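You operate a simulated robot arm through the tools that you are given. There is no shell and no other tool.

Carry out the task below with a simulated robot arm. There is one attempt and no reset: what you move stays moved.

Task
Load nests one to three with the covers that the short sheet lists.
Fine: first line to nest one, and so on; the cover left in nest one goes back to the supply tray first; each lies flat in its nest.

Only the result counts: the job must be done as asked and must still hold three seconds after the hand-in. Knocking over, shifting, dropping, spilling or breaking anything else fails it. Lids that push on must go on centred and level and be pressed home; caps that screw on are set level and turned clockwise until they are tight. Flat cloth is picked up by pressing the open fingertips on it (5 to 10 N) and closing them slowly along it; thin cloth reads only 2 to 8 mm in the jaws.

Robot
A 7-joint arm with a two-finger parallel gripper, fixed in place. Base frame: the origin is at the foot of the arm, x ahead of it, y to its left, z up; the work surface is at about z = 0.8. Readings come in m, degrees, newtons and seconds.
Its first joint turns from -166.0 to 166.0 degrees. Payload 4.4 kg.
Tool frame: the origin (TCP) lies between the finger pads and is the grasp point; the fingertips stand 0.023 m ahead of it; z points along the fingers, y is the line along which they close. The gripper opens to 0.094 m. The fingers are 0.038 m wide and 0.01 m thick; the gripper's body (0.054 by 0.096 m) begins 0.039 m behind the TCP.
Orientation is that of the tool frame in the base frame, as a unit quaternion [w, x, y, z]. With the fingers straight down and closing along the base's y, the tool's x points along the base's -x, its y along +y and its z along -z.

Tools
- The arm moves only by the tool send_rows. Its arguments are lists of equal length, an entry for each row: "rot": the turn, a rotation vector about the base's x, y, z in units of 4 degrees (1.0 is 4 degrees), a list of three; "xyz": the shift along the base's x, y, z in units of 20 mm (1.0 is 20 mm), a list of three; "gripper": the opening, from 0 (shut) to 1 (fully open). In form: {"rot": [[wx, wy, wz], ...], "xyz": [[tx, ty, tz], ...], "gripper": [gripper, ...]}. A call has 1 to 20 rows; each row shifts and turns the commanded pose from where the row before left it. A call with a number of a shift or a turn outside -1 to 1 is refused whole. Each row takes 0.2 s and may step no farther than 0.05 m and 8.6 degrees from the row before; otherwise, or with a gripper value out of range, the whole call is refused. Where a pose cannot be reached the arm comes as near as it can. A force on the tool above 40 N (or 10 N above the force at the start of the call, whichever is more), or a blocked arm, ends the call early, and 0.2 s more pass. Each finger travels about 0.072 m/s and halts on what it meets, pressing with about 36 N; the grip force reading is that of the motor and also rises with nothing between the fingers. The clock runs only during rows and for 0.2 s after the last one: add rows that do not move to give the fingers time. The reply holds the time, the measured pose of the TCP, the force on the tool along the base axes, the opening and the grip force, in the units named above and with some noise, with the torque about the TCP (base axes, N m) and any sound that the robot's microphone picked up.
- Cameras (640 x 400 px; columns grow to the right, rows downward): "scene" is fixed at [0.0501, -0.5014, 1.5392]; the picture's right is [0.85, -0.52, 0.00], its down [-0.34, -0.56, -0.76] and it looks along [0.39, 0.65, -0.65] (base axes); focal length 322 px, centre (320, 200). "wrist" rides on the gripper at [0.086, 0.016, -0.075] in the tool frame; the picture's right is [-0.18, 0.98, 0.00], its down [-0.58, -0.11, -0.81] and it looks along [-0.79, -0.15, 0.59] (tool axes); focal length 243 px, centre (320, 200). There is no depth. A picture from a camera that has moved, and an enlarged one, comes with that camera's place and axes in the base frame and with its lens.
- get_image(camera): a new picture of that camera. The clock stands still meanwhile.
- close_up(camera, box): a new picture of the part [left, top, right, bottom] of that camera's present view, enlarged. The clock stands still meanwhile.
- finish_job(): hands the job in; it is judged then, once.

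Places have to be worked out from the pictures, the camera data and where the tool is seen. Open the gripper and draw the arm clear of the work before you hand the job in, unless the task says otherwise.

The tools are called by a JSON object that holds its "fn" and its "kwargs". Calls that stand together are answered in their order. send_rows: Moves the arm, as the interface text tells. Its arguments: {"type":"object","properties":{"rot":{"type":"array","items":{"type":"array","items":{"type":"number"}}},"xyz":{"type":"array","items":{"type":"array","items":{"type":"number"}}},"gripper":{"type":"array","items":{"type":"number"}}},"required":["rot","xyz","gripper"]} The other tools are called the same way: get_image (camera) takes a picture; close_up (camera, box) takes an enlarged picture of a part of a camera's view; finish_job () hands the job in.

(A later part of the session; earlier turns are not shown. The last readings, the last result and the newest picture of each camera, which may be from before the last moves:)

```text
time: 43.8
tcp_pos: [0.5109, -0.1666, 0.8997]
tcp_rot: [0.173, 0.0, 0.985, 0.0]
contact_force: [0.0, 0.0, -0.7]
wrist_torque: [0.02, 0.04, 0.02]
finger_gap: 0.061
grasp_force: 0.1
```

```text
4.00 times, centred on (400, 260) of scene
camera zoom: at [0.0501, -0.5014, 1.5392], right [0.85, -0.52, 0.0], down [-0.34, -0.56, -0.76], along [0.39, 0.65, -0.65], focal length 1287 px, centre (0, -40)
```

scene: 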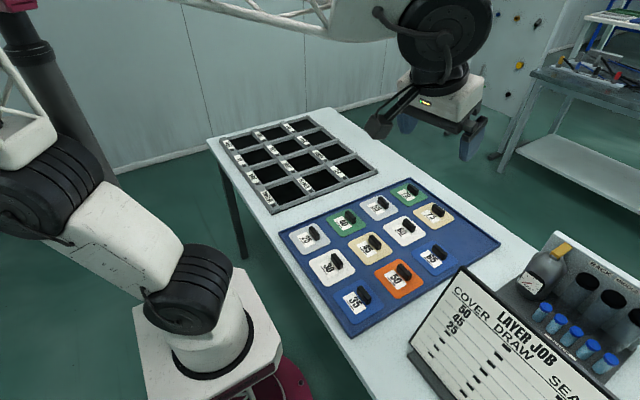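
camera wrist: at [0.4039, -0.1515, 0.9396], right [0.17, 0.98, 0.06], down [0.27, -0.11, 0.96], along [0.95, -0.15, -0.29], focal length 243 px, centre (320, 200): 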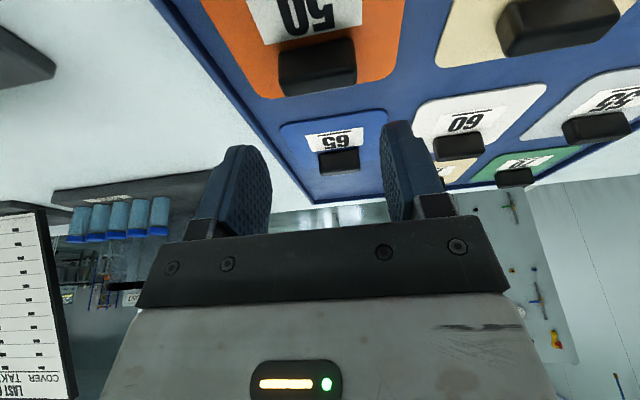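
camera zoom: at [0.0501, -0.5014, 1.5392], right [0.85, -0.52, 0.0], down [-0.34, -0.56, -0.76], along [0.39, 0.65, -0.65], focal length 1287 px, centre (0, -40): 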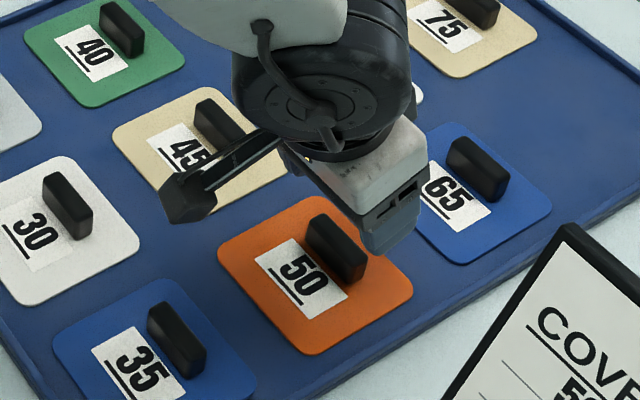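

The alignment is good: the handle measures (0.518, −0.166) and the fingertip centre is over it. I descend to z ≈ 0.847 and look before closing.

{"fn": "send_rows", "kwargs": {"rot": [[0, 0, 0], [0, 0, 0], [0, 0, 0], [0, 0, 0], [0, 0, 0], [0, 0, 0]], "xyz": [[0, 0, -0.7], [0, 0, -0.8], [0, 0, -0.6], [0, 0, -0.3], [0, 0, -0.2], [0, 0, 0]], "gripper": [0.65, 0.65, 0.65, 0.65, 0.65, 0.65]}}

{"fn": "get_image", "kwargs": {"camera": "wrist"}}

{"fn": "close_up", "kwargs": {"camera": "scene", "box": [320, 210, 480, 310]}}

```text
time: 45.2
tcp_pos: [0.5108, -0.1688, 0.8479]
tcp_rot: [0.172, 0.001, 0.985, 0.0]
contact_force: [-0.2, 0.4, -0.1]
wrist_torque: [-0.01, 0.0, 0.0]
finger_gap: 0.0614
grasp_force: 0.2
```

```text
taken
camera wrist: at [0.4043, -0.1516, 0.8871], right [0.17, 0.98, 0.06], down [0.27, -0.11, 0.96], along [0.95, -0.15, -0.29], focal length 243 px, centre (320, 200)
```

wrist: 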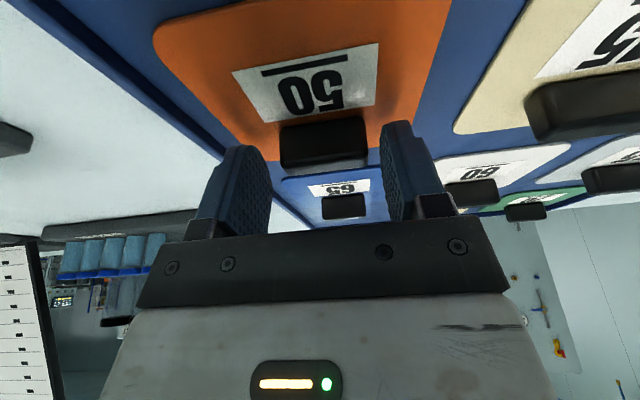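

```text
4.00 times, centred on (400, 260) of scene
camera zoom: at [0.0501, -0.5014, 1.5392], right [0.85, -0.52, 0.0], down [-0.34, -0.56, -0.76], along [0.39, 0.65, -0.65], focal length 1287 px, centre (0, -40)
```

zoom: 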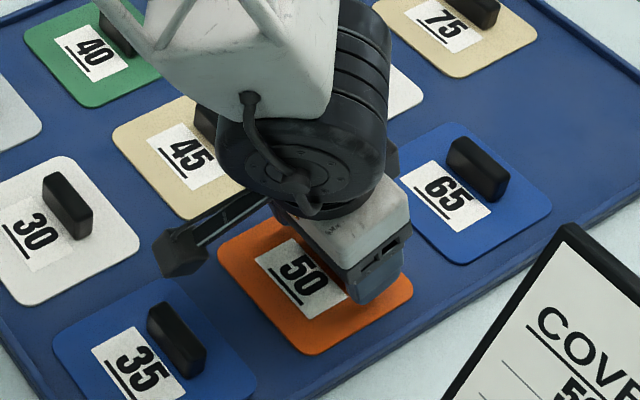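

The fingers bracket the handle ends evenly with no contact. I lower 1.5 mm and close.

{"fn": "send_rows", "kwargs": {"rot": [[0, 0, 0], [0, 0, 0], [0, 0, 0], [0, 0, 0], [0, 0, 0], [0, 0, 0]], "xyz": [[0, 0.05, -0.08], [0, 0, 0], [0, 0, 0], [0, 0, 0], [0, 0, 0], [0, 0, 0]], "gripper": [0.65, 0.55, 0.45, 0.3, 0, 0]}}

{"fn": "get_image", "kwargs": {"camera": "wrist"}}

```text
time: 46.6
tcp_pos: [0.5118, -0.1659, 0.8465]
tcp_rot: [0.172, 0.0, 0.985, 0.0]
contact_force: [0.8, -0.1, 0.6]
wrist_torque: [-0.01, -0.03, 0.01]
finger_gap: 0.0453
grasp_force: 36.1
```

```text
taken
camera wrist: at [0.4043, -0.1504, 0.8858], right [0.17, 0.98, 0.06], down [0.27, -0.11, 0.96], along [0.95, -0.15, -0.29], focal length 243 px, centre (320, 200)
```

wrist: 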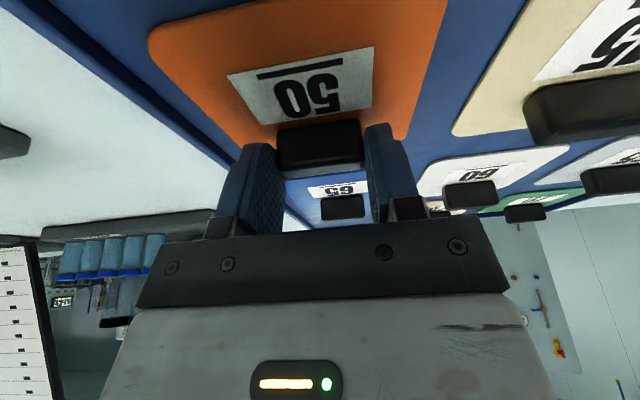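

Gripped at the handle ends, 45 mm and 36 N. I lift and confirm the cover stays level.

{"fn": "send_rows", "kwargs": {"rot": [[0, 0, 0], [0, 0, 0], [0, 0, 0], [0, 0, 0], [0, 0, 0], [0, 0, 0], [0, 0, 0], [0, 0, 0]], "xyz": [[0, 0, 0.2], [0, 0, 0.4], [0, 0, 0.6], [0, 0, 0.8], [0, 0, 1], [0, 0, 1], [0, 0, 1], [0, 0, 0]], "gripper": [0, 0, 0, 0, 0, 0, 0, 0]}}

{"fn": "get_image", "kwargs": {"camera": "wrist"}}

{"fn": "close_up", "kwargs": {"camera": "scene", "box": [320, 190, 480, 290]}}

```text
time: 48.4
tcp_pos: [0.51, -0.1655, 0.9456]
tcp_rot: [0.173, 0.0, 0.985, 0.0]
contact_force: [0.7, 0.3, -0.6]
wrist_torque: [0.0, -0.02, 0.01]
finger_gap: 0.0453
grasp_force: 36.2
```

```text
taken
camera wrist: at [0.404, -0.1509, 0.9859], right [0.17, 0.98, 0.06], down [0.27, -0.11, 0.96], along [0.95, -0.15, -0.29], focal length 243 px, centre (320, 200)
```

wrist: 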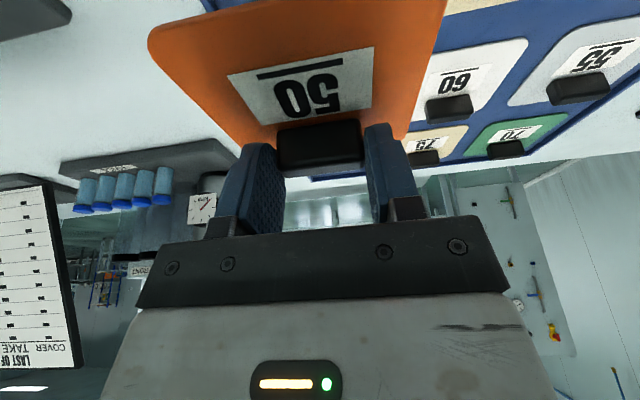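

```text
4.00 times, centred on (400, 240) of scene
camera zoom: at [0.0501, -0.5014, 1.5392], right [0.85, -0.52, 0.0], down [-0.34, -0.56, -0.76], along [0.39, 0.65, -0.65], focal length 1287 px, centre (0, 40)
```

zoom: 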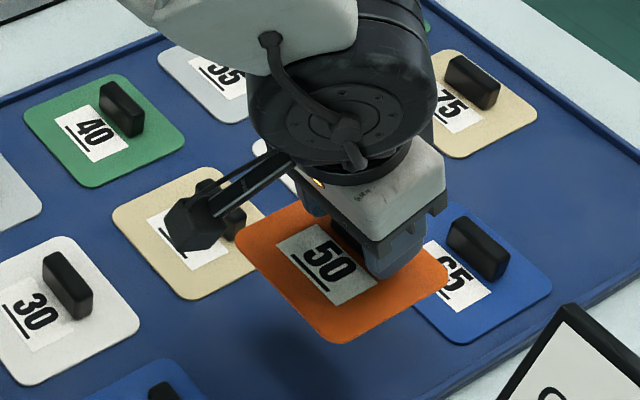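

The cover is level and did not slip. I carry it toward nest one at the same height.

{"fn": "send_rows", "kwargs": {"rot": [[0, 0, 0], [0, 0, 0], [0, 0, 0], [0, 0, 0], [0, 0, 0], [0, 0, 0], [0, 0, 0], [0, 0, 0], [0, 0, 0], [0, 0, 0], [0, 0, 0], [0, 0, 0], [0, 0, 0], [0, 0, 0], [0, 0, 0], [0, 0, 0], [0, 0, 0], [0, 0, 0], [0, 0, 0], [0, 0, 0]], "xyz": [[0, 0.5, 0.2], [0.2, 0.8, 0.2], [0.25, 0.96, 0], [0.25, 0.96, 0], [0.25, 0.96, 0], [0.25, 0.96, 0], [0.25, 0.96, 0], [0.25, 0.96, 0], [0.25, 0.96, 0], [0.25, 0.96, 0], [0.25, 0.96, 0], [0.25, 0.96, 0], [0.25, 0.96, 0], [0.25, 0.96, 0], [0.25, 0.96, 0], [0.25, 0.96, 0], [0.25, 0.96, 0], [0.25, 0.96, 0], [0.25, 0.96, 0], [0.25, 0.96, 0]], "gripper": [0, 0, 0, 0, 0, 0, 0, 0, 0, 0, 0, 0, 0, 0, 0, 0, 0, 0, 0, 0]}}

{"fn": "send_rows", "kwargs": {"rot": [[0, 0, 0], [0, 0, 0], [0, 0, 0], [0, 0, 0], [0, 0, 0], [0, 0, 0], [0, 0, 0], [0, 0, 0], [0, 0, 0], [0, 0, 0], [0, 0, 0], [0, 0, 0], [0, 0, 0], [0, 0, 0], [0, 0, 0], [0, 0, 0], [0, 0, 0], [0, 0, 0], [0, 0, 0], [0, 0, 0]], "xyz": [[0.25, 0.96, 0], [0.25, 0.96, 0], [0.25, 0.96, 0], [0.25, 0.96, 0], [0.25, 0.96, 0], [0.25, 0.96, 0], [0.25, 0.96, 0], [0.25, 0.96, 0], [0.25, 0.96, 0], [0.25, 0.96, 0], [0.25, 0.96, 0], [0.25, 0.96, 0], [0.25, 0.96, 0], [0.25, 0.96, 0], [0.25, 0.96, 0], [0.25, 0.96, 0], [0.2, 0.9, 0], [0.1, 0.6, 0], [0, 0, 0], [0, 0, 0]], "gripper": [0, 0, 0, 0, 0, 0, 0, 0, 0, 0, 0, 0, 0, 0, 0, 0, 0, 0, 0, 0]}}

{"fn": "get_image", "kwargs": {"camera": "wrist"}}

{"fn": "get_image", "kwargs": {"camera": "scene"}}

```text
time: 52.6
tcp_pos: [0.6057, 0.2062, 0.9534]
tcp_rot: [0.172, 0.0, 0.985, -0.001]
contact_force: [1.3, 0.6, -0.5]
wrist_torque: [0.0, 0.02, 0.02]
finger_gap: 0.0453
grasp_force: 36.2
```

```text
time: 56.8
tcp_pos: [0.6911, 0.5427, 0.9536]
tcp_rot: [0.173, 0.001, 0.985, 0.0]
contact_force: [0.3, -0.2, -0.8]
wrist_torque: [0.0, -0.02, 0.03]
finger_gap: 0.0451
grasp_force: 36.1
```

```text
taken
camera wrist: at [0.5845, 0.5587, 0.9935], right [0.17, 0.98, 0.06], down [0.27, -0.11, 0.96], along [0.95, -0.15, -0.29], focal length 243 px, centre (320, 200)
```

wrist: 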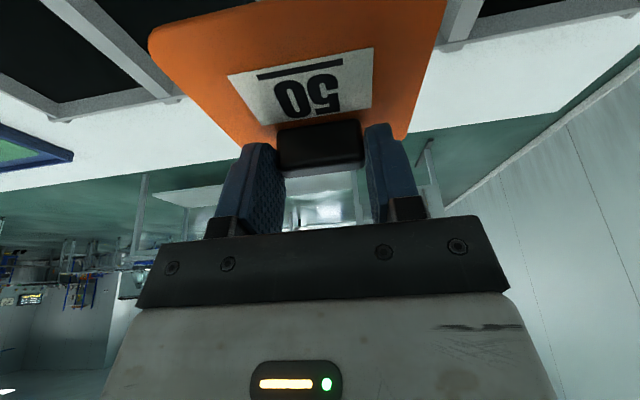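

```text
taken
```

scene: 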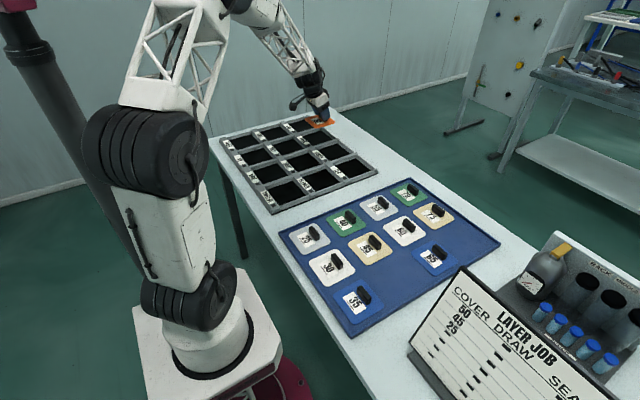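

Nest one is next. I move above it to TCP ≈ (0.708, 0.721) and come down to z ≈ 0.89, still above the nest walls (about 0.825), to check the alignment.

{"fn": "send_rows", "kwargs": {"rot": [[0, 0, 0], [0, 0, 0], [0, 0, 0], [0, 0, 0], [0, 0, 0], [0, 0, 0], [0, 0, 0], [0, 0, 0], [0, 0, 0], [0, 0, 0], [0, 0, 0], [0, 0, 0], [0, 0, 0], [0, 0, 0], [0, 0, 0], [0, 0, 0]], "xyz": [[0.1, 0.6, 0], [0.1, 0.9, 0], [0.1, 1, 0], [0.1, 1, 0], [0.1, 1, 0], [0.1, 1, 0], [0.1, 1, 0], [0.1, 1, 0], [0, 0.9, 0], [0, 0.4, 0], [0, 0.1, -0.5], [0, 0, -0.9], [0, 0, -0.9], [0, 0, -0.7], [0, 0, 0], [0, 0, 0]], "gripper": [0, 0, 0, 0, 0, 0, 0, 0, 0, 0, 0, 0, 0, 0, 0, 0]}}

{"fn": "close_up", "kwargs": {"camera": "scene", "box": [260, 105, 340, 155]}}

{"fn": "get_image", "kwargs": {"camera": "wrist"}}

```text
time: 60.2
tcp_pos: [0.7085, 0.7203, 0.8935]
tcp_rot: [0.172, 0.0, 0.985, 0.0]
contact_force: [0.6, -0.2, -0.7]
wrist_torque: [-0.03, 0.04, -0.05]
finger_gap: 0.0453
grasp_force: 36.1
```

```text
8.00 times, centred on (300, 130) of scene
camera zoom: at [0.0501, -0.5014, 1.5392], right [0.85, -0.52, 0.0], down [-0.34, -0.56, -0.76], along [0.39, 0.65, -0.65], focal length 2574 px, centre (480, 760)
```

zoom: 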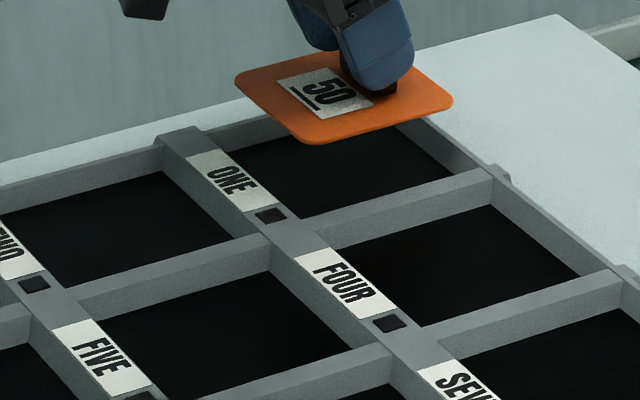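

```text
taken
camera wrist: at [0.6005, 0.736, 0.9339], right [0.17, 0.98, 0.06], down [0.27, -0.11, 0.96], along [0.95, -0.15, -0.29], focal length 243 px, centre (320, 200)
```

wrist: 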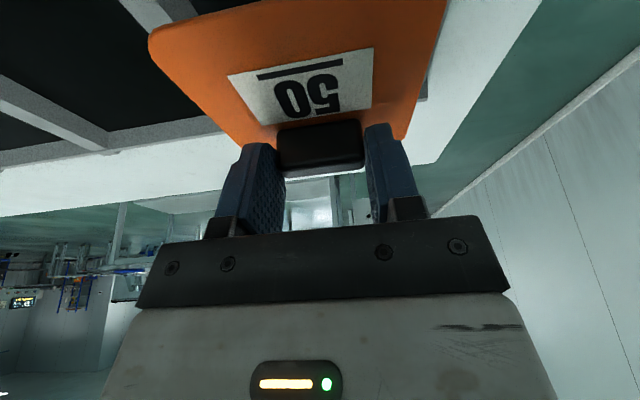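

Compared with where the 75 lay, the 50 is within about 1 mm in x and about 5 mm toward −y. I shift 3 mm in +y and lower it into the nest, slowing near contact.

{"fn": "send_rows", "kwargs": {"rot": [[0, 0, 0], [0, 0, 0], [0, 0, 0], [0, 0, 0], [0, 0, 0], [0, 0, 0], [0, 0, 0], [0, 0, 0]], "xyz": [[-0.02, 0.15, 0], [0, 0, -0.4], [0, 0, -0.4], [0, 0, -0.4], [0, 0, -0.4], [0, 0, -0.4], [0, 0, -0.1], [0, 0, 0]], "gripper": [0, 0, 0, 0, 0, 0, 0, 0]}}

{"fn": "close_up", "kwargs": {"camera": "scene", "box": [260, 105, 340, 155]}}

```text
time: 62.0
tcp_pos: [0.7066, 0.7241, 0.8516]
tcp_rot: [0.173, 0.0, 0.985, 0.0]
contact_force: [0.0, 0.4, -0.9]
wrist_torque: [0.03, -0.02, 0.01]
finger_gap: 0.0453
grasp_force: 35.7
```

```text
8.00 times, centred on (300, 130) of scene
camera zoom: at [0.0501, -0.5014, 1.5392], right [0.85, -0.52, 0.0], down [-0.34, -0.56, -0.76], along [0.39, 0.65, -0.65], focal length 2574 px, centre (480, 760)
```

zoom: 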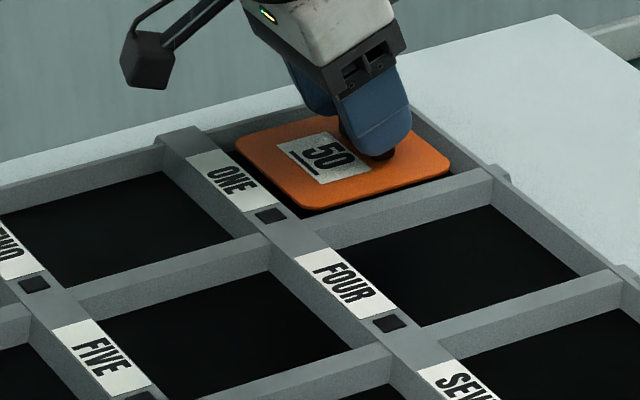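

It is inside the nest without contact, in nearly the same spot as the 75 was. I continue down in 1 mm steps to contact.

{"fn": "send_rows", "kwargs": {"rot": [[0, 0, 0], [0, 0, 0], [0, 0, 0], [0, 0, 0], [0, 0, 0], [0, 0, 0], [0, 0, 0]], "xyz": [[0, 0, -0.05], [0, 0, -0.05], [0, 0, -0.05], [0, 0, -0.05], [0, 0, -0.05], [0, 0, 0], [0, 0, 0]], "gripper": [0, 0, 0, 0, 0, 0, 0]}}

```text
time: 63.6
tcp_pos: [0.7065, 0.724, 0.8456]
tcp_rot: [0.174, 0.0, 0.985, -0.001]
contact_force: [-0.9, -0.1, -1.5]
wrist_torque: [0.0, -0.02, 0.0]
finger_gap: 0.0454
grasp_force: 35.8
```

{"fn": "send_rows", "kwargs": {"rot": [[0, 0, 0], [0, 0, 0], [0, 0, 0], [0, 0, 0]], "xyz": [[0, 0, -0.05], [0, 0, -0.05], [0, 0, 0], [0, 0, 0]], "gripper": [0, 0, 0, 0]}}

```text
time: 64.6
tcp_pos: [0.7072, 0.7242, 0.8473]
tcp_rot: [0.173, 0.0, 0.985, 0.001]
contact_force: [0.1, -2.3, 13.4]
wrist_torque: [-0.13, 0.17, -0.02]
finger_gap: 0.045
grasp_force: 36.6
```

Contact: 13 N upward at z ≈ 0.846, so the cover is seated on the nest floor. I ease 1 mm, open, and look.

{"fn": "send_rows", "kwargs": {"rot": [[0, 0, 0], [0, 0, 0], [0, 0, 0], [0, 0, 0], [0, 0, 0]], "xyz": [[0, 0, 0.06], [0, 0, 0], [0, 0, 0], [0, 0, 0], [0, 0, 0]], "gripper": [0, 0.55, 0.62, 0.65, 0.65]}}

{"fn": "send_rows", "kwargs": {"rot": [[0, 0, 0], [0, 0, 0], [0, 0, 0], [0, 0, 0], [0, 0, 0], [0, 0, 0], [0, 0, 0], [0, 0, 0]], "xyz": [[0, 0, 0.3], [0, 0, 0.6], [0, 0, 0.8], [0, 0, 1], [0, 0, 1], [-0.5, -0.5, 1], [-1, -1, 0.3], [-1, -1, 0]], "gripper": [0.65, 0.65, 0.65, 0.65, 0.65, 0.65, 0.65, 0.65]}}

{"fn": "close_up", "kwargs": {"camera": "scene", "box": [260, 105, 340, 155]}}

{"fn": "get_image", "kwargs": {"camera": "wrist"}}

```text
time: 65.8
tcp_pos: [0.7074, 0.7235, 0.8465]
tcp_rot: [0.173, 0.0, 0.985, 0.0]
contact_force: [-0.4, 0.3, -0.3]
wrist_torque: [-0.01, 0.0, 0.02]
finger_gap: 0.0612
grasp_force: 0.1
```

```text
time: 67.6
tcp_pos: [0.6559, 0.6742, 0.9453]
tcp_rot: [0.172, 0.001, 0.985, 0.0]
contact_force: [-0.1, -0.6, -1.1]
wrist_torque: [0.0, 0.0, -0.02]
finger_gap: 0.0612
grasp_force: 0.1
```

```text
8.00 times, centred on (300, 130) of scene
camera zoom: at [0.0501, -0.5014, 1.5392], right [0.85, -0.52, 0.0], down [-0.34, -0.56, -0.76], along [0.39, 0.65, -0.65], focal length 2574 px, centre (480, 760)
```

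zoom: 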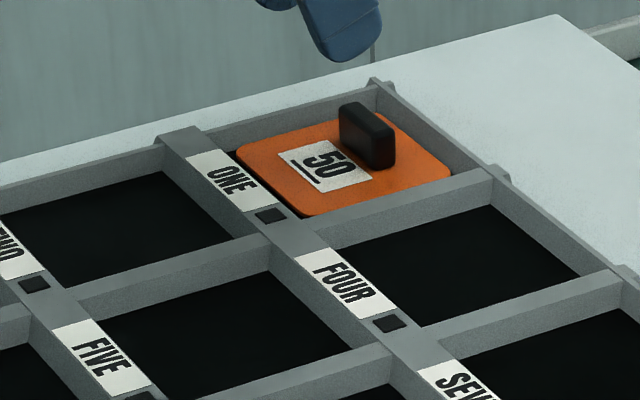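

```text
taken
camera wrist: at [0.5498, 0.6893, 0.9861], right [0.17, 0.98, 0.06], down [0.27, -0.11, 0.96], along [0.95, -0.15, -0.29], focal length 243 px, centre (320, 200)
```

wrist: 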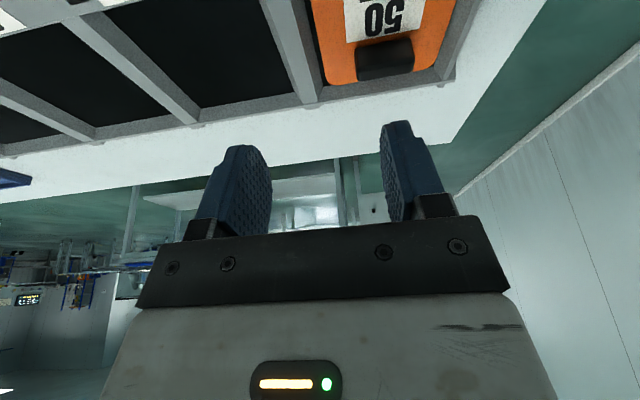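

Cover 50 lies flat in nest one, just as the 75 did. Next is cover 45, with its handle expected near (0.519, −0.043). I travel back over the tray at the same height.

{"fn": "send_rows", "kwargs": {"rot": [[0, 0, 0], [0, 0, 0], [0, 0, 0], [0, 0, 0], [0, 0, 0], [0, 0, 0], [0, 0, 0], [0, 0, 0], [0, 0, 0], [0, 0, 0], [0, 0, 0], [0, 0, 0], [0, 0, 0], [0, 0, 0], [0, 0, 0], [0, 0, 0], [0, 0, 0], [0, 0, 0], [0, 0, 0], [0, 0, 0]], "xyz": [[-0.2, -0.7, 0], [-0.2, -0.95, 0], [-0.2, -0.95, 0], [-0.2, -0.95, 0], [-0.2, -0.95, 0], [-0.2, -0.95, 0], [-0.2, -0.95, 0], [-0.2, -0.95, 0], [-0.2, -0.95, 0], [-0.2, -0.95, 0], [-0.2, -0.95, 0], [-0.2, -0.95, 0], [-0.2, -0.95, 0], [-0.2, -0.95, 0], [-0.2, -0.95, 0], [-0.2, -0.95, 0], [-0.2, -0.95, 0], [-0.2, -0.95, 0], [-0.2, -0.95, 0], [-0.2, -0.95, 0]], "gripper": [0.65, 0.65, 0.65, 0.65, 0.65, 0.65, 0.65, 0.65, 0.65, 0.65, 0.65, 0.65, 0.65, 0.65, 0.65, 0.65, 0.65, 0.65, 0.65, 0.65]}}

{"fn": "send_rows", "kwargs": {"rot": [[0, 0, 0], [0, 0, 0], [0, 0, 0], [0, 0, 0], [0, 0, 0], [0, 0, 0], [0, 0, 0], [0, 0, 0], [0, 0, 0], [0, 0, 0], [0, 0, 0], [0, 0, 0], [0, 0, 0], [0, 0, 0], [0, 0, 0], [0, 0, 0], [0, 0, 0], [0, 0, 0], [0, 0, 0]], "xyz": [[-0.2, -1, 0], [-0.2, -1, 0], [-0.2, -1, 0], [-0.2, -1, 0], [-0.2, -1, 0], [-0.2, -1, 0], [-0.2, -1, 0], [-0.2, -1, 0], [-0.2, -1, 0], [-0.2, -1, 0], [-0.2, -1, 0], [-0.2, -1, 0], [-0.2, -1, 0], [-0.2, -1, 0], [-0.2, -1, 0], [-0.2, -1, 0], [-0.1, -0.9, 0], [0, 0, 0], [0, 0, 0]], "gripper": [0.65, 0.65, 0.65, 0.65, 0.65, 0.65, 0.65, 0.65, 0.65, 0.65, 0.65, 0.65, 0.65, 0.65, 0.65, 0.65, 0.65, 0.65, 0.65]}}

{"fn": "get_image", "kwargs": {"camera": "wrist"}}

{"fn": "get_image", "kwargs": {"camera": "scene"}}

```text
time: 71.8
tcp_pos: [0.576, 0.3001, 0.9462]
tcp_rot: [0.172, -0.001, 0.985, 0.0]
contact_force: [0.2, 0.3, -0.1]
wrist_torque: [0.01, 0.0, 0.01]
finger_gap: 0.0613
grasp_force: 0.0
```

```text
time: 75.8
tcp_pos: [0.5104, -0.0393, 0.9455]
tcp_rot: [0.172, 0.001, 0.985, -0.001]
contact_force: [0.4, 0.7, -0.3]
wrist_torque: [0.0, 0.0, -0.02]
finger_gap: 0.0611
grasp_force: 0.0
```

```text
taken
camera wrist: at [0.404, -0.0241, 0.986], right [0.17, 0.98, 0.06], down [0.27, -0.11, 0.96], along [0.95, -0.15, -0.29], focal length 243 px, centre (320, 200)
```

wrist: 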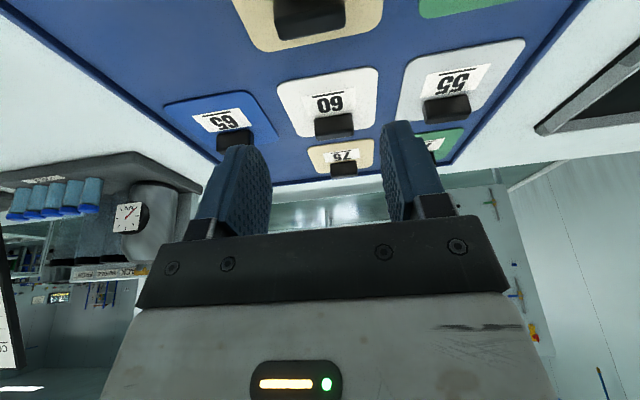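

```text
taken
```

scene: 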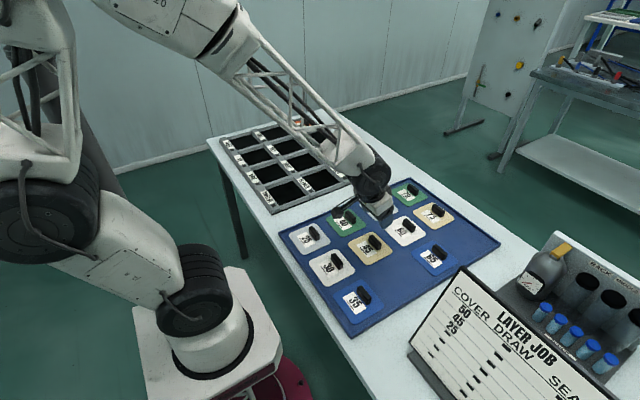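

The 45's handle measures about (0.520, −0.041). I descend to the check height.

{"fn": "send_rows", "kwargs": {"rot": [[0, 0, 0], [0, 0, 0], [0, 0, 0], [0, 0, 0], [0, 0, 0]], "xyz": [[0.03, -0.1, -0.7], [0, 0, -0.9], [0, 0, -0.7], [0, 0, 0], [0, 0, 0]], "gripper": [0.65, 0.65, 0.65, 0.65, 0.65]}}

{"fn": "get_image", "kwargs": {"camera": "wrist"}}

{"fn": "close_up", "kwargs": {"camera": "scene", "box": [300, 180, 460, 280]}}

```text
time: 77.0
tcp_pos: [0.512, -0.0403, 0.8989]
tcp_rot: [0.174, 0.001, 0.985, 0.0]
contact_force: [0.0, 0.0, -0.8]
wrist_torque: [0.03, -0.01, 0.0]
finger_gap: 0.0612
grasp_force: 0.0
```

```text
taken
camera wrist: at [0.405, -0.0255, 0.9395], right [0.17, 0.98, 0.06], down [0.27, -0.11, 0.96], along [0.95, -0.15, -0.29], focal length 243 px, centre (320, 200)
```

wrist: 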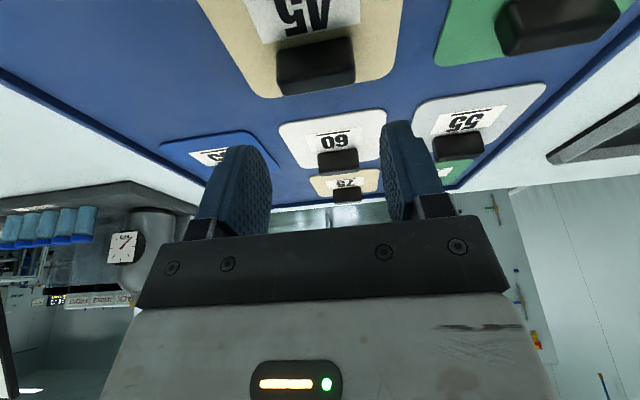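

```text
4.00 times, centred on (380, 230) of scene
camera zoom: at [0.0501, -0.5014, 1.5392], right [0.85, -0.52, 0.0], down [-0.34, -0.56, -0.76], along [0.39, 0.65, -0.65], focal length 1287 px, centre (80, 80)
```

zoom: 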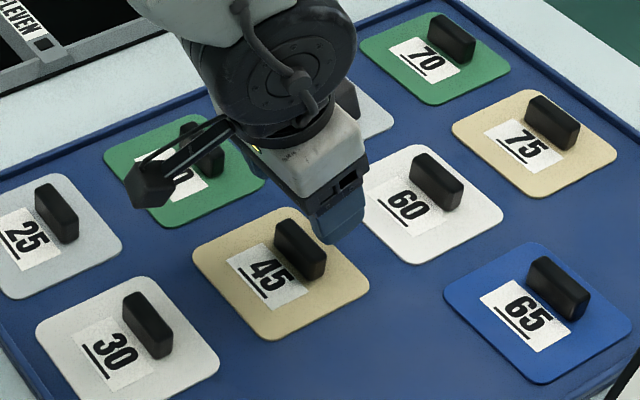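

The view matches the 50 pick almost exactly, so the relative alignment is the same. I descend the same amount and close.

{"fn": "send_rows", "kwargs": {"rot": [[0, 0, 0], [0, 0, 0], [0, 0, 0], [0, 0, 0], [0, 0, 0], [0, 0, 0], [0, 0, 0], [0, 0, 0], [0, 0, 0], [0, 0, 0], [0, 0, 0]], "xyz": [[0, 0, -0.7], [0, 0, -0.8], [0, 0, -0.6], [0, 0, -0.3], [0, 0, -0.2], [0, 0, -0.04], [0, 0, 0], [0, 0, 0], [0, 0, 0], [0, 0, 0], [0, 0, 0]], "gripper": [0.65, 0.65, 0.65, 0.65, 0.65, 0.65, 0.6, 0.5, 0.4, 0, 0]}}

{"fn": "get_image", "kwargs": {"camera": "wrist"}}

```text
time: 79.4
tcp_pos: [0.5114, -0.0408, 0.8457]
tcp_rot: [0.172, 0.0, 0.985, 0.0]
contact_force: [-0.6, -0.5, 0.2]
wrist_torque: [0.0, 0.04, -0.03]
finger_gap: 0.045
grasp_force: 35.9
```

```text
taken
camera wrist: at [0.4047, -0.0258, 0.8869], right [0.17, 0.98, 0.06], down [0.27, -0.11, 0.96], along [0.95, -0.15, -0.29], focal length 243 px, centre (320, 200)
```

wrist: 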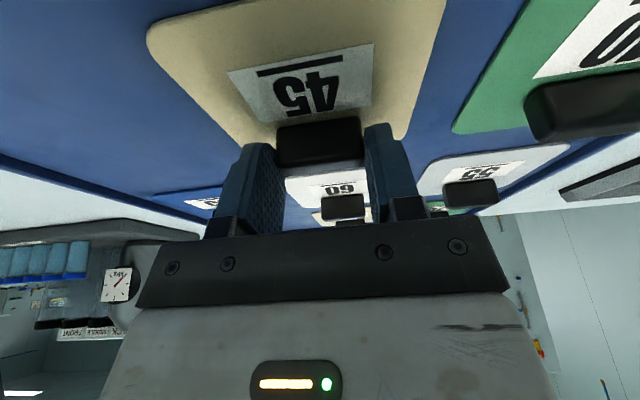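

Gripped the same way as the 50. I lift it and carry it toward nest two, target TCP about (0.562, 0.724).

{"fn": "send_rows", "kwargs": {"rot": [[0, 0, 0], [0, 0, 0], [0, 0, 0], [0, 0, 0], [0, 0, 0], [0, 0, 0], [0, 0, 0], [0, 0, 0], [0, 0, 0], [0, 0, 0], [0, 0, 0], [0, 0, 0], [0, 0, 0], [0, 0, 0], [0, 0, 0], [0, 0, 0], [0, 0, 0], [0, 0, 0], [0, 0, 0], [0, 0, 0]], "xyz": [[0, 0, 0.2], [0, 0, 0.4], [0, 0, 0.6], [0, 0, 0.8], [0, 0, 1], [0, 0, 1], [0, 0, 1], [0, 0.4, 0.3], [0, 0.8, 0], [0, 0.95, 0], [0, 0.95, 0], [0, 0.95, 0], [0, 0.95, 0], [0, 0.95, 0], [0, 0.95, 0], [0, 0.95, 0], [0, 0.95, 0], [0, 0.95, 0], [0, 0.95, 0], [0, 0.95, 0]], "gripper": [0, 0, 0, 0, 0, 0, 0, 0, 0, 0, 0, 0, 0, 0, 0, 0, 0, 0, 0, 0]}}

{"fn": "send_rows", "kwargs": {"rot": [[0, 0, 0], [0, 0, 0], [0, 0, 0], [0, 0, 0], [0, 0, 0], [0, 0, 0], [0, 0, 0], [0, 0, 0], [0, 0, 0], [0, 0, 0], [0, 0, 0], [0, 0, 0], [0, 0, 0], [0, 0, 0], [0, 0, 0], [0, 0, 0], [0, 0, 0], [0, 0, 0], [0, 0, 0], [0, 0, 0]], "xyz": [[0.1, 0.95, 0], [0.1, 0.95, 0], [0.1, 0.95, 0], [0.1, 0.95, 0], [0.1, 0.95, 0], [0.1, 0.95, 0], [0.1, 0.95, 0], [0.1, 0.95, 0], [0.1, 0.95, 0], [0.1, 0.95, 0], [0.1, 0.95, 0], [0.1, 0.95, 0], [0.1, 0.95, 0], [0.1, 0.95, 0], [0.1, 0.95, 0], [0.1, 0.95, 0], [0.1, 0.95, 0], [0.1, 0.95, 0], [0.1, 0.95, 0], [0.1, 0.95, 0]], "gripper": [0, 0, 0, 0, 0, 0, 0, 0, 0, 0, 0, 0, 0, 0, 0, 0, 0, 0, 0, 0]}}

{"fn": "get_image", "kwargs": {"camera": "wrist"}}

{"fn": "get_image", "kwargs": {"camera": "scene"}}

```text
time: 83.6
tcp_pos: [0.5106, 0.1921, 0.9527]
tcp_rot: [0.172, 0.0, 0.985, 0.001]
contact_force: [-0.4, 0.4, -1.8]
wrist_torque: [0.01, 0.0, -0.01]
finger_gap: 0.0455
grasp_force: 35.8
```

```text
time: 87.8
tcp_pos: [0.551, 0.5733, 0.9542]
tcp_rot: [0.173, 0.0, 0.985, 0.0]
contact_force: [0.1, 0.3, -0.7]
wrist_torque: [0.02, 0.0, -0.02]
finger_gap: 0.0451
grasp_force: 36.3
```

```text
taken
camera wrist: at [0.4447, 0.5876, 0.9937], right [0.17, 0.98, 0.06], down [0.27, -0.11, 0.96], along [0.95, -0.15, -0.29], focal length 243 px, centre (320, 200)
```

wrist: 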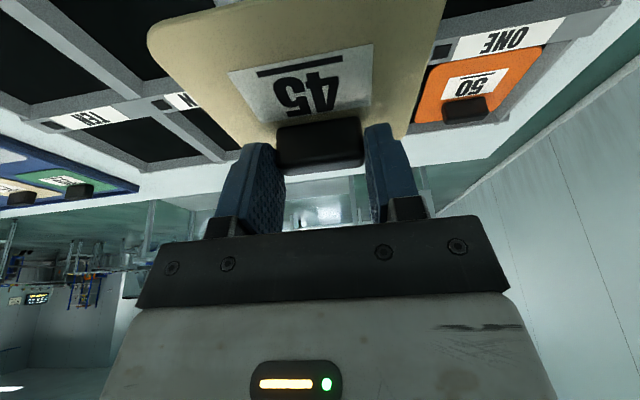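

```text
taken
```

scene: 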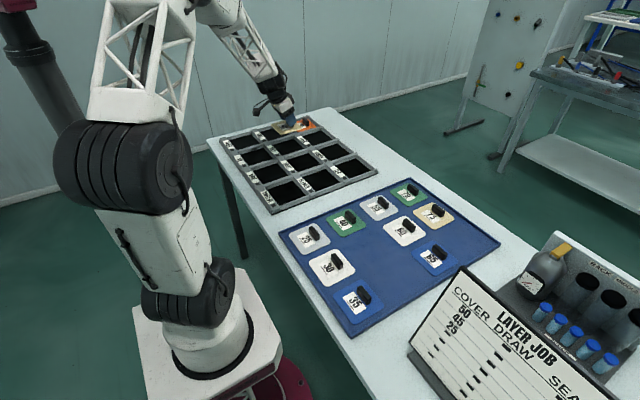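

Continuing to above nest two and lowering to the check height of about 0.893.

{"fn": "send_rows", "kwargs": {"rot": [[0, 0, 0], [0, 0, 0], [0, 0, 0], [0, 0, 0], [0, 0, 0], [0, 0, 0], [0, 0, 0], [0, 0, 0], [0, 0, 0], [0, 0, 0], [0, 0, 0], [0, 0, 0], [0, 0, 0], [0, 0, 0]], "xyz": [[0.1, 0.95, 0], [0.1, 0.95, 0], [0.1, 0.95, 0], [0.1, 0.95, 0], [0.1, 0.95, 0], [0.03, 0.95, 0], [0, 0.9, 0], [0, 0.6, 0], [0, 0.3, -0.3], [0, 0, -0.9], [0, 0, -0.9], [0, 0, -0.9], [0, 0, 0], [0, 0, 0]], "gripper": [0, 0, 0, 0, 0, 0, 0, 0, 0, 0, 0, 0, 0, 0]}}

{"fn": "close_up", "kwargs": {"camera": "scene", "box": [230, 110, 310, 160]}}

{"fn": "close_up", "kwargs": {"camera": "scene", "box": [210, 100, 338, 180]}}

```text
time: 90.8
tcp_pos: [0.5603, 0.721, 0.8925]
tcp_rot: [0.173, 0.0, 0.985, 0.0]
contact_force: [-0.4, 0.1, -0.7]
wrist_torque: [0.0, 0.01, 0.01]
finger_gap: 0.045
grasp_force: 35.9
```

```text
8.00 times, centred on (270, 135) of scene
camera zoom: at [0.0501, -0.5014, 1.5392], right [0.85, -0.52, 0.0], down [-0.34, -0.56, -0.76], along [0.39, 0.65, -0.65], focal length 2574 px, centre (720, 720)
```

zoom: 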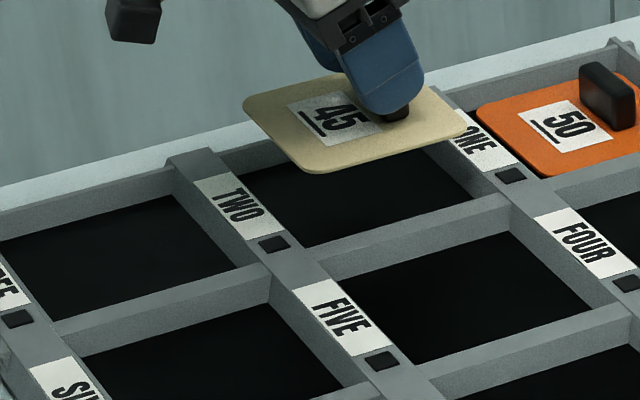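

```text
5.00 times, centred on (274, 140) of scene
camera zoom: at [0.0501, -0.5014, 1.5392], right [0.85, -0.52, 0.0], down [-0.34, -0.56, -0.76], along [0.39, 0.65, -0.65], focal length 1609 px, centre (550, 500)
```

zoom: 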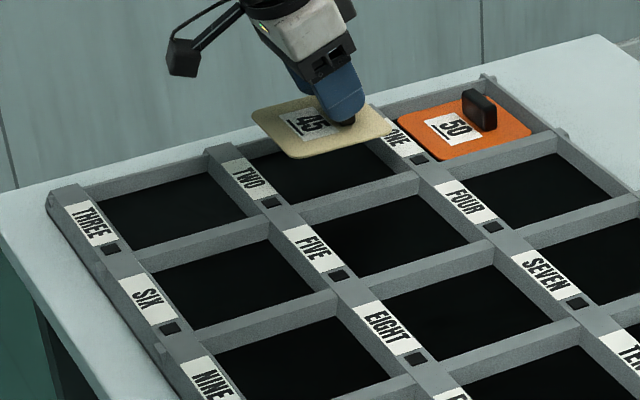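

The geometry relative to the nest labels says I need about +1.5 mm in x and +4 mm in y to match nest one's placement. I apply that and lower into the nest.

{"fn": "send_rows", "kwargs": {"rot": [[0, 0, 0], [0, 0, 0], [0, 0, 0], [0, 0, 0], [0, 0, 0], [0, 0, 0], [0, 0, 0], [0, 0, 0], [0, 0, 0]], "xyz": [[0.07, 0.2, 0], [0, 0, 0], [0, 0, -0.4], [0, 0, -0.4], [0, 0, -0.4], [0, 0, -0.4], [0, 0, -0.4], [0, 0, -0.05], [0, 0, 0]], "gripper": [0, 0, 0, 0, 0, 0, 0, 0, 0]}}

{"fn": "close_up", "kwargs": {"camera": "scene", "box": [230, 110, 310, 160]}}

```text
time: 92.8
tcp_pos: [0.5646, 0.7263, 0.851]
tcp_rot: [0.172, 0.0, 0.985, 0.0]
contact_force: [-0.5, 0.5, -1.6]
wrist_torque: [-0.01, -0.03, 0.0]
finger_gap: 0.0451
grasp_force: 36.1
```

```text
8.00 times, centred on (270, 135) of scene
camera zoom: at [0.0501, -0.5014, 1.5392], right [0.85, -0.52, 0.0], down [-0.34, -0.56, -0.76], along [0.39, 0.65, -0.65], focal length 2574 px, centre (720, 720)
```

zoom: 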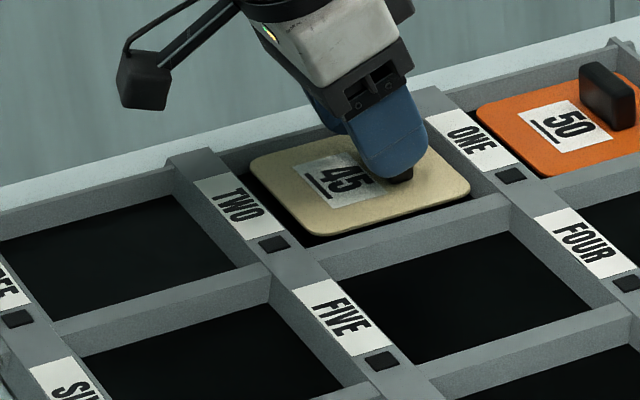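

It is inside nest two with no contact. I shift back 1 mm in x and lower in 1 mm steps to the floor.

{"fn": "send_rows", "kwargs": {"rot": [[0, 0, 0], [0, 0, 0], [0, 0, 0], [0, 0, 0], [0, 0, 0], [0, 0, 0], [0, 0, 0], [0, 0, 0]], "xyz": [[-0.05, 0, 0], [0, 0, -0.05], [0, 0, -0.05], [0, 0, -0.05], [0, 0, -0.05], [0, 0, -0.05], [0, 0, 0], [0, 0, 0]], "gripper": [0, 0, 0, 0, 0, 0, 0, 0]}}

```text
time: 94.6
tcp_pos: [0.564, 0.7245, 0.8464]
tcp_rot: [0.172, 0.0, 0.985, 0.001]
contact_force: [2.1, -13.4, 13.9]
wrist_torque: [0.2, -0.14, -0.22]
finger_gap: 0.045
grasp_force: 35.9
```

There is a side force of −13 N in y, so the cover's far edge is against the +y wall. I raise slightly, shift 4 mm in −y, and look.

{"fn": "send_rows", "kwargs": {"rot": [[0, 0, 0], [0, 0, 0], [0, 0, 0], [0, 0, 0], [0, 0, 0]], "xyz": [[0, 0, 0.12], [0, -0.1, 0], [0, -0.1, 0], [0, 0, 0], [0, 0, 0]], "gripper": [0, 0, 0, 0, 0]}}

{"fn": "close_up", "kwargs": {"camera": "scene", "box": [240, 115, 304, 155]}}

```text
time: 95.8
tcp_pos: [0.5611, 0.7225, 0.85]
tcp_rot: [0.173, 0.001, 0.985, 0.0]
contact_force: [0.5, -0.9, -1.2]
wrist_torque: [0.03, 0.01, -0.03]
finger_gap: 0.0455
grasp_force: 35.8
```

```text
10.00 times, centred on (272, 135) of scene
camera zoom: at [0.0501, -0.5014, 1.5392], right [0.85, -0.52, 0.0], down [-0.34, -0.56, -0.76], along [0.39, 0.65, -0.65], focal length 3218 px, centre (800, 850)
```

zoom: 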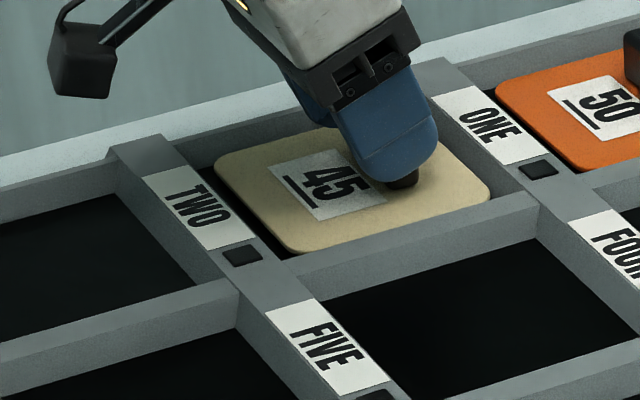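

The side force is gone. I lower again to the floor.

{"fn": "send_rows", "kwargs": {"rot": [[0, 0, 0], [0, 0, 0], [0, 0, 0], [0, 0, 0], [0, 0, 0], [0, 0, 0]], "xyz": [[0, 0, -0.05], [0, 0, -0.05], [0, 0, -0.05], [0, 0, 0], [0, 0, 0], [0, 0, 0]], "gripper": [0, 0, 0, 0, 0, 0]}}

```text
time: 97.2
tcp_pos: [0.5629, 0.7227, 0.8467]
tcp_rot: [0.174, -0.001, 0.985, 0.001]
contact_force: [1.4, 1.1, 8.9]
wrist_torque: [-0.48, 0.05, 0.06]
finger_gap: 0.0452
grasp_force: 36.0
```

Floor contact is 9 N, with the −y edge touching first by a hair. Releasing will let it settle, so I ease up slightly and open.

{"fn": "send_rows", "kwargs": {"rot": [[0, 0, 0], [0, 0, 0], [0, 0, 0], [0, 0, 0], [0, 0, 0]], "xyz": [[0, 0, 0], [0, 0, 0], [0, 0, 0], [0, 0, 0], [0, 0, 0]], "gripper": [0.48, 0.55, 0.6, 0.65, 0.65]}}

{"fn": "get_image", "kwargs": {"camera": "wrist"}}

{"fn": "close_up", "kwargs": {"camera": "scene", "box": [240, 115, 304, 155]}}

```text
time: 98.4
tcp_pos: [0.5622, 0.7216, 0.8468]
tcp_rot: [0.173, 0.0, 0.985, 0.001]
contact_force: [0.6, 0.0, -0.3]
wrist_torque: [-0.01, 0.04, -0.01]
finger_gap: 0.0611
grasp_force: 0.0
```

```text
taken
camera wrist: at [0.4557, 0.7373, 0.8863], right [0.17, 0.98, 0.06], down [0.27, -0.11, 0.96], along [0.95, -0.15, -0.29], focal length 243 px, centre (320, 200)
```

wrist: 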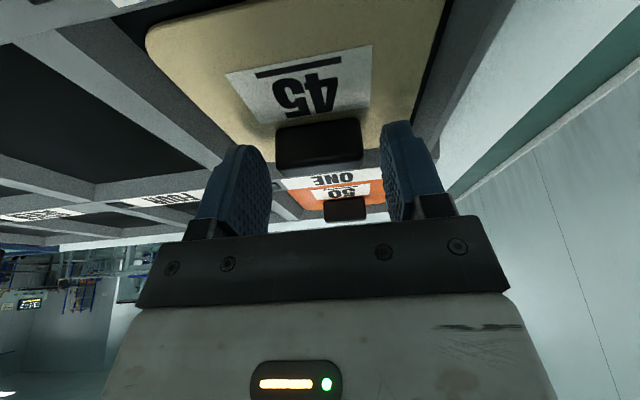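

```text
10.00 times, centred on (272, 135) of scene
camera zoom: at [0.0501, -0.5014, 1.5392], right [0.85, -0.52, 0.0], down [-0.34, -0.56, -0.76], along [0.39, 0.65, -0.65], focal length 3218 px, centre (800, 850)
```

zoom: 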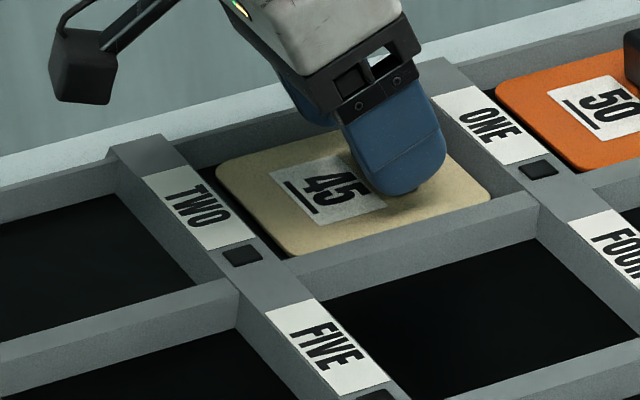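

Cover 45 settled flat in nest two. I lift away and head for cover 25, handle expected near (0.386, 0.084).

{"fn": "send_rows", "kwargs": {"rot": [[0, 0, 0], [0, 0, 0], [0, 0, 0], [0, 0, 0], [0, 0, 0], [0, 0, 0], [0, 0, 0], [0, 0, 0], [0, 0, 0], [0, 0, 0], [0, 0, 0], [0, 0, 0], [0, 0, 0], [0, 0, 0], [0, 0, 0], [0, 0, 0], [0, 0, 0], [0, 0, 0], [0, 0, 0], [0, 0, 0]], "xyz": [[0, 0, 0.3], [0, 0, 0.6], [0, 0, 0.8], [0, 0, 1], [0, 0, 1], [0, 0, 1], [0, -0.5, 0.3], [-0.3, -1, 0], [-0.3, -1, 0], [-0.3, -1, 0], [-0.3, -1, 0], [-0.3, -1, 0], [-0.3, -1, 0], [-0.3, -1, 0], [-0.3, -1, 0], [-0.3, -1, 0], [-0.3, -1, 0], [-0.3, -1, 0], [-0.3, -1, 0], [-0.3, -1, 0]], "gripper": [0.65, 0.65, 0.65, 0.65, 0.65, 0.65, 0.65, 0.65, 0.65, 0.65, 0.65, 0.65, 0.65, 0.65, 0.65, 0.65, 0.65, 0.65, 0.65, 0.65]}}

{"fn": "send_rows", "kwargs": {"rot": [[0, 0, 0], [0, 0, 0], [0, 0, 0], [0, 0, 0], [0, 0, 0], [0, 0, 0], [0, 0, 0], [0, 0, 0], [0, 0, 0], [0, 0, 0], [0, 0, 0], [0, 0, 0], [0, 0, 0], [0, 0, 0], [0, 0, 0], [0, 0, 0], [0, 0, 0], [0, 0, 0], [0, 0, 0], [0, 0, 0]], "xyz": [[-0.3, -1, 0], [-0.3, -1, 0], [-0.3, -1, 0], [-0.3, -1, 0], [-0.3, -1, 0], [-0.3, -1, 0], [-0.3, -1, 0], [-0.3, -1, 0], [-0.3, -1, 0], [-0.3, -1, 0], [-0.3, -1, 0], [-0.3, -1, 0], [-0.3, -1, 0], [-0.3, -1, 0], [-0.3, -1, 0], [-0.3, -1, 0], [-0.3, -1, 0], [-0.1, -1, 0], [0, -0.5, 0], [0, 0, 0]], "gripper": [0.65, 0.65, 0.65, 0.65, 0.65, 0.65, 0.65, 0.65, 0.65, 0.65, 0.65, 0.65, 0.65, 0.65, 0.65, 0.65, 0.65, 0.65, 0.65, 0.65]}}

{"fn": "get_image", "kwargs": {"camera": "wrist"}}

{"fn": "get_image", "kwargs": {"camera": "scene"}}

{"fn": "close_up", "kwargs": {"camera": "scene", "box": [210, 100, 338, 180]}}

```text
time: 102.6
tcp_pos: [0.483, 0.4526, 0.9472]
tcp_rot: [0.173, 0.0, 0.985, -0.001]
contact_force: [0.4, 0.0, 0.0]
wrist_torque: [0.01, 0.03, 0.02]
finger_gap: 0.0613
grasp_force: 0.0
```

```text
time: 106.8
tcp_pos: [0.3801, 0.0818, 0.9475]
tcp_rot: [0.173, 0.0, 0.985, 0.0]
contact_force: [1.7, 0.7, 0.2]
wrist_torque: [0.0, 0.0, 0.01]
finger_gap: 0.0612
grasp_force: 0.1
```

```text
taken
camera wrist: at [0.2735, 0.0975, 0.9865], right [0.17, 0.98, 0.06], down [0.27, -0.11, 0.96], along [0.95, -0.15, -0.29], focal length 243 px, centre (320, 200)
```

wrist: 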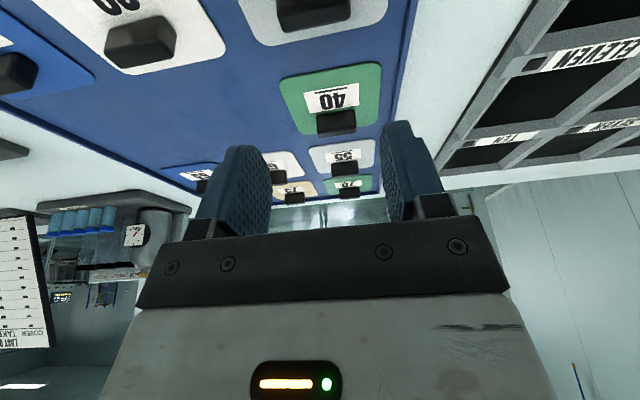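

```text
taken
```

scene: 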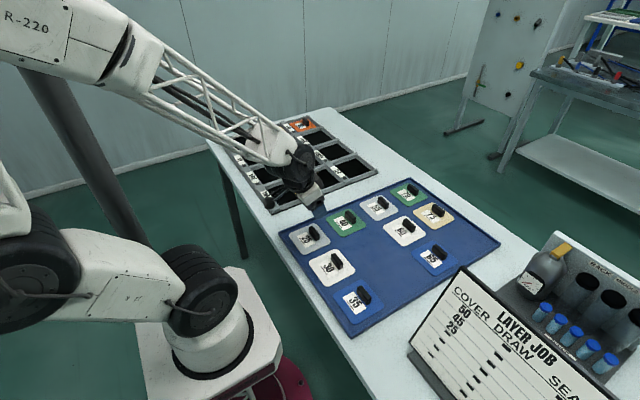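

```text
5.00 times, centred on (274, 140) of scene
camera zoom: at [0.0501, -0.5014, 1.5392], right [0.85, -0.52, 0.0], down [-0.34, -0.56, -0.76], along [0.39, 0.65, -0.65], focal length 1609 px, centre (550, 500)
```

zoom: 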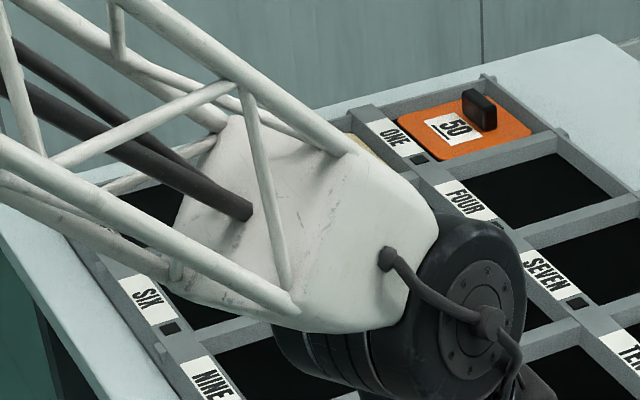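

The handle of 25 is at the top of the wrist view. I enlarge it to get its offset before descending.

{"fn": "close_up", "kwargs": {"camera": "wrist", "box": [220, 0, 420, 80]}}

{"fn": "send_rows", "kwargs": {"rot": [[0, 0, 0], [0, 0, 0], [0, 0, 0], [0, 0, 0], [0, 0, 0]], "xyz": [[0, 0, -0.6], [0, 0, -0.9], [0, 0, -0.9], [0, 0, 0], [0, 0, 0]], "gripper": [0.65, 0.65, 0.65, 0.65, 0.65]}}

{"fn": "get_image", "kwargs": {"camera": "wrist"}}

{"fn": "close_up", "kwargs": {"camera": "scene", "box": [260, 180, 388, 260]}}

```text
3.20 times, centred on (320, 40) of wrist
camera zoom: at [0.2735, 0.0975, 0.9865], right [0.17, 0.98, 0.06], down [0.27, -0.11, 0.96], along [0.95, -0.15, -0.29], focal length 776 px, centre (320, 712)
```

zoom: 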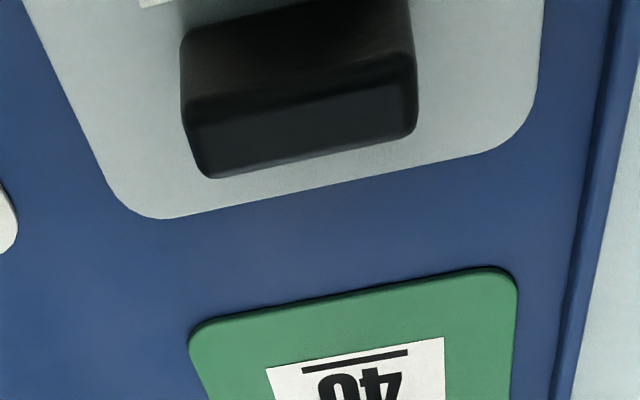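

```text
time: 108.0
tcp_pos: [0.38, 0.081, 0.8977]
tcp_rot: [0.173, 0.0, 0.985, 0.0]
contact_force: [-0.4, -0.3, -0.2]
wrist_torque: [0.02, -0.03, 0.01]
finger_gap: 0.0609
grasp_force: 0.0
```

```text
taken
camera wrist: at [0.2736, 0.0973, 0.9386], right [0.17, 0.98, 0.06], down [0.27, -0.11, 0.96], along [0.95, -0.15, -0.29], focal length 243 px, centre (320, 200)
```

wrist: 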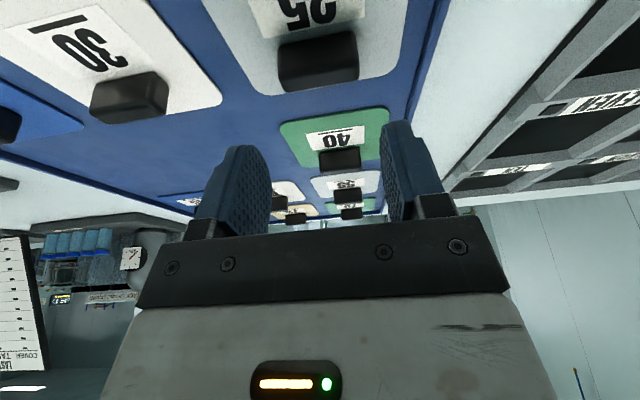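

```text
5.00 times, centred on (324, 220) of scene
camera zoom: at [0.0501, -0.5014, 1.5392], right [0.85, -0.52, 0.0], down [-0.34, -0.56, -0.76], along [0.39, 0.65, -0.65], focal length 1609 px, centre (300, 100)
```

zoom: 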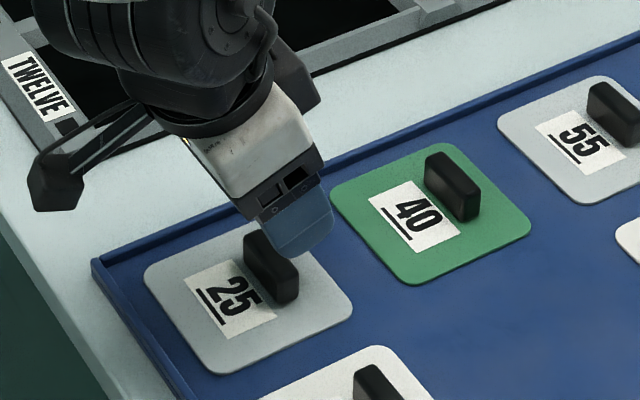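

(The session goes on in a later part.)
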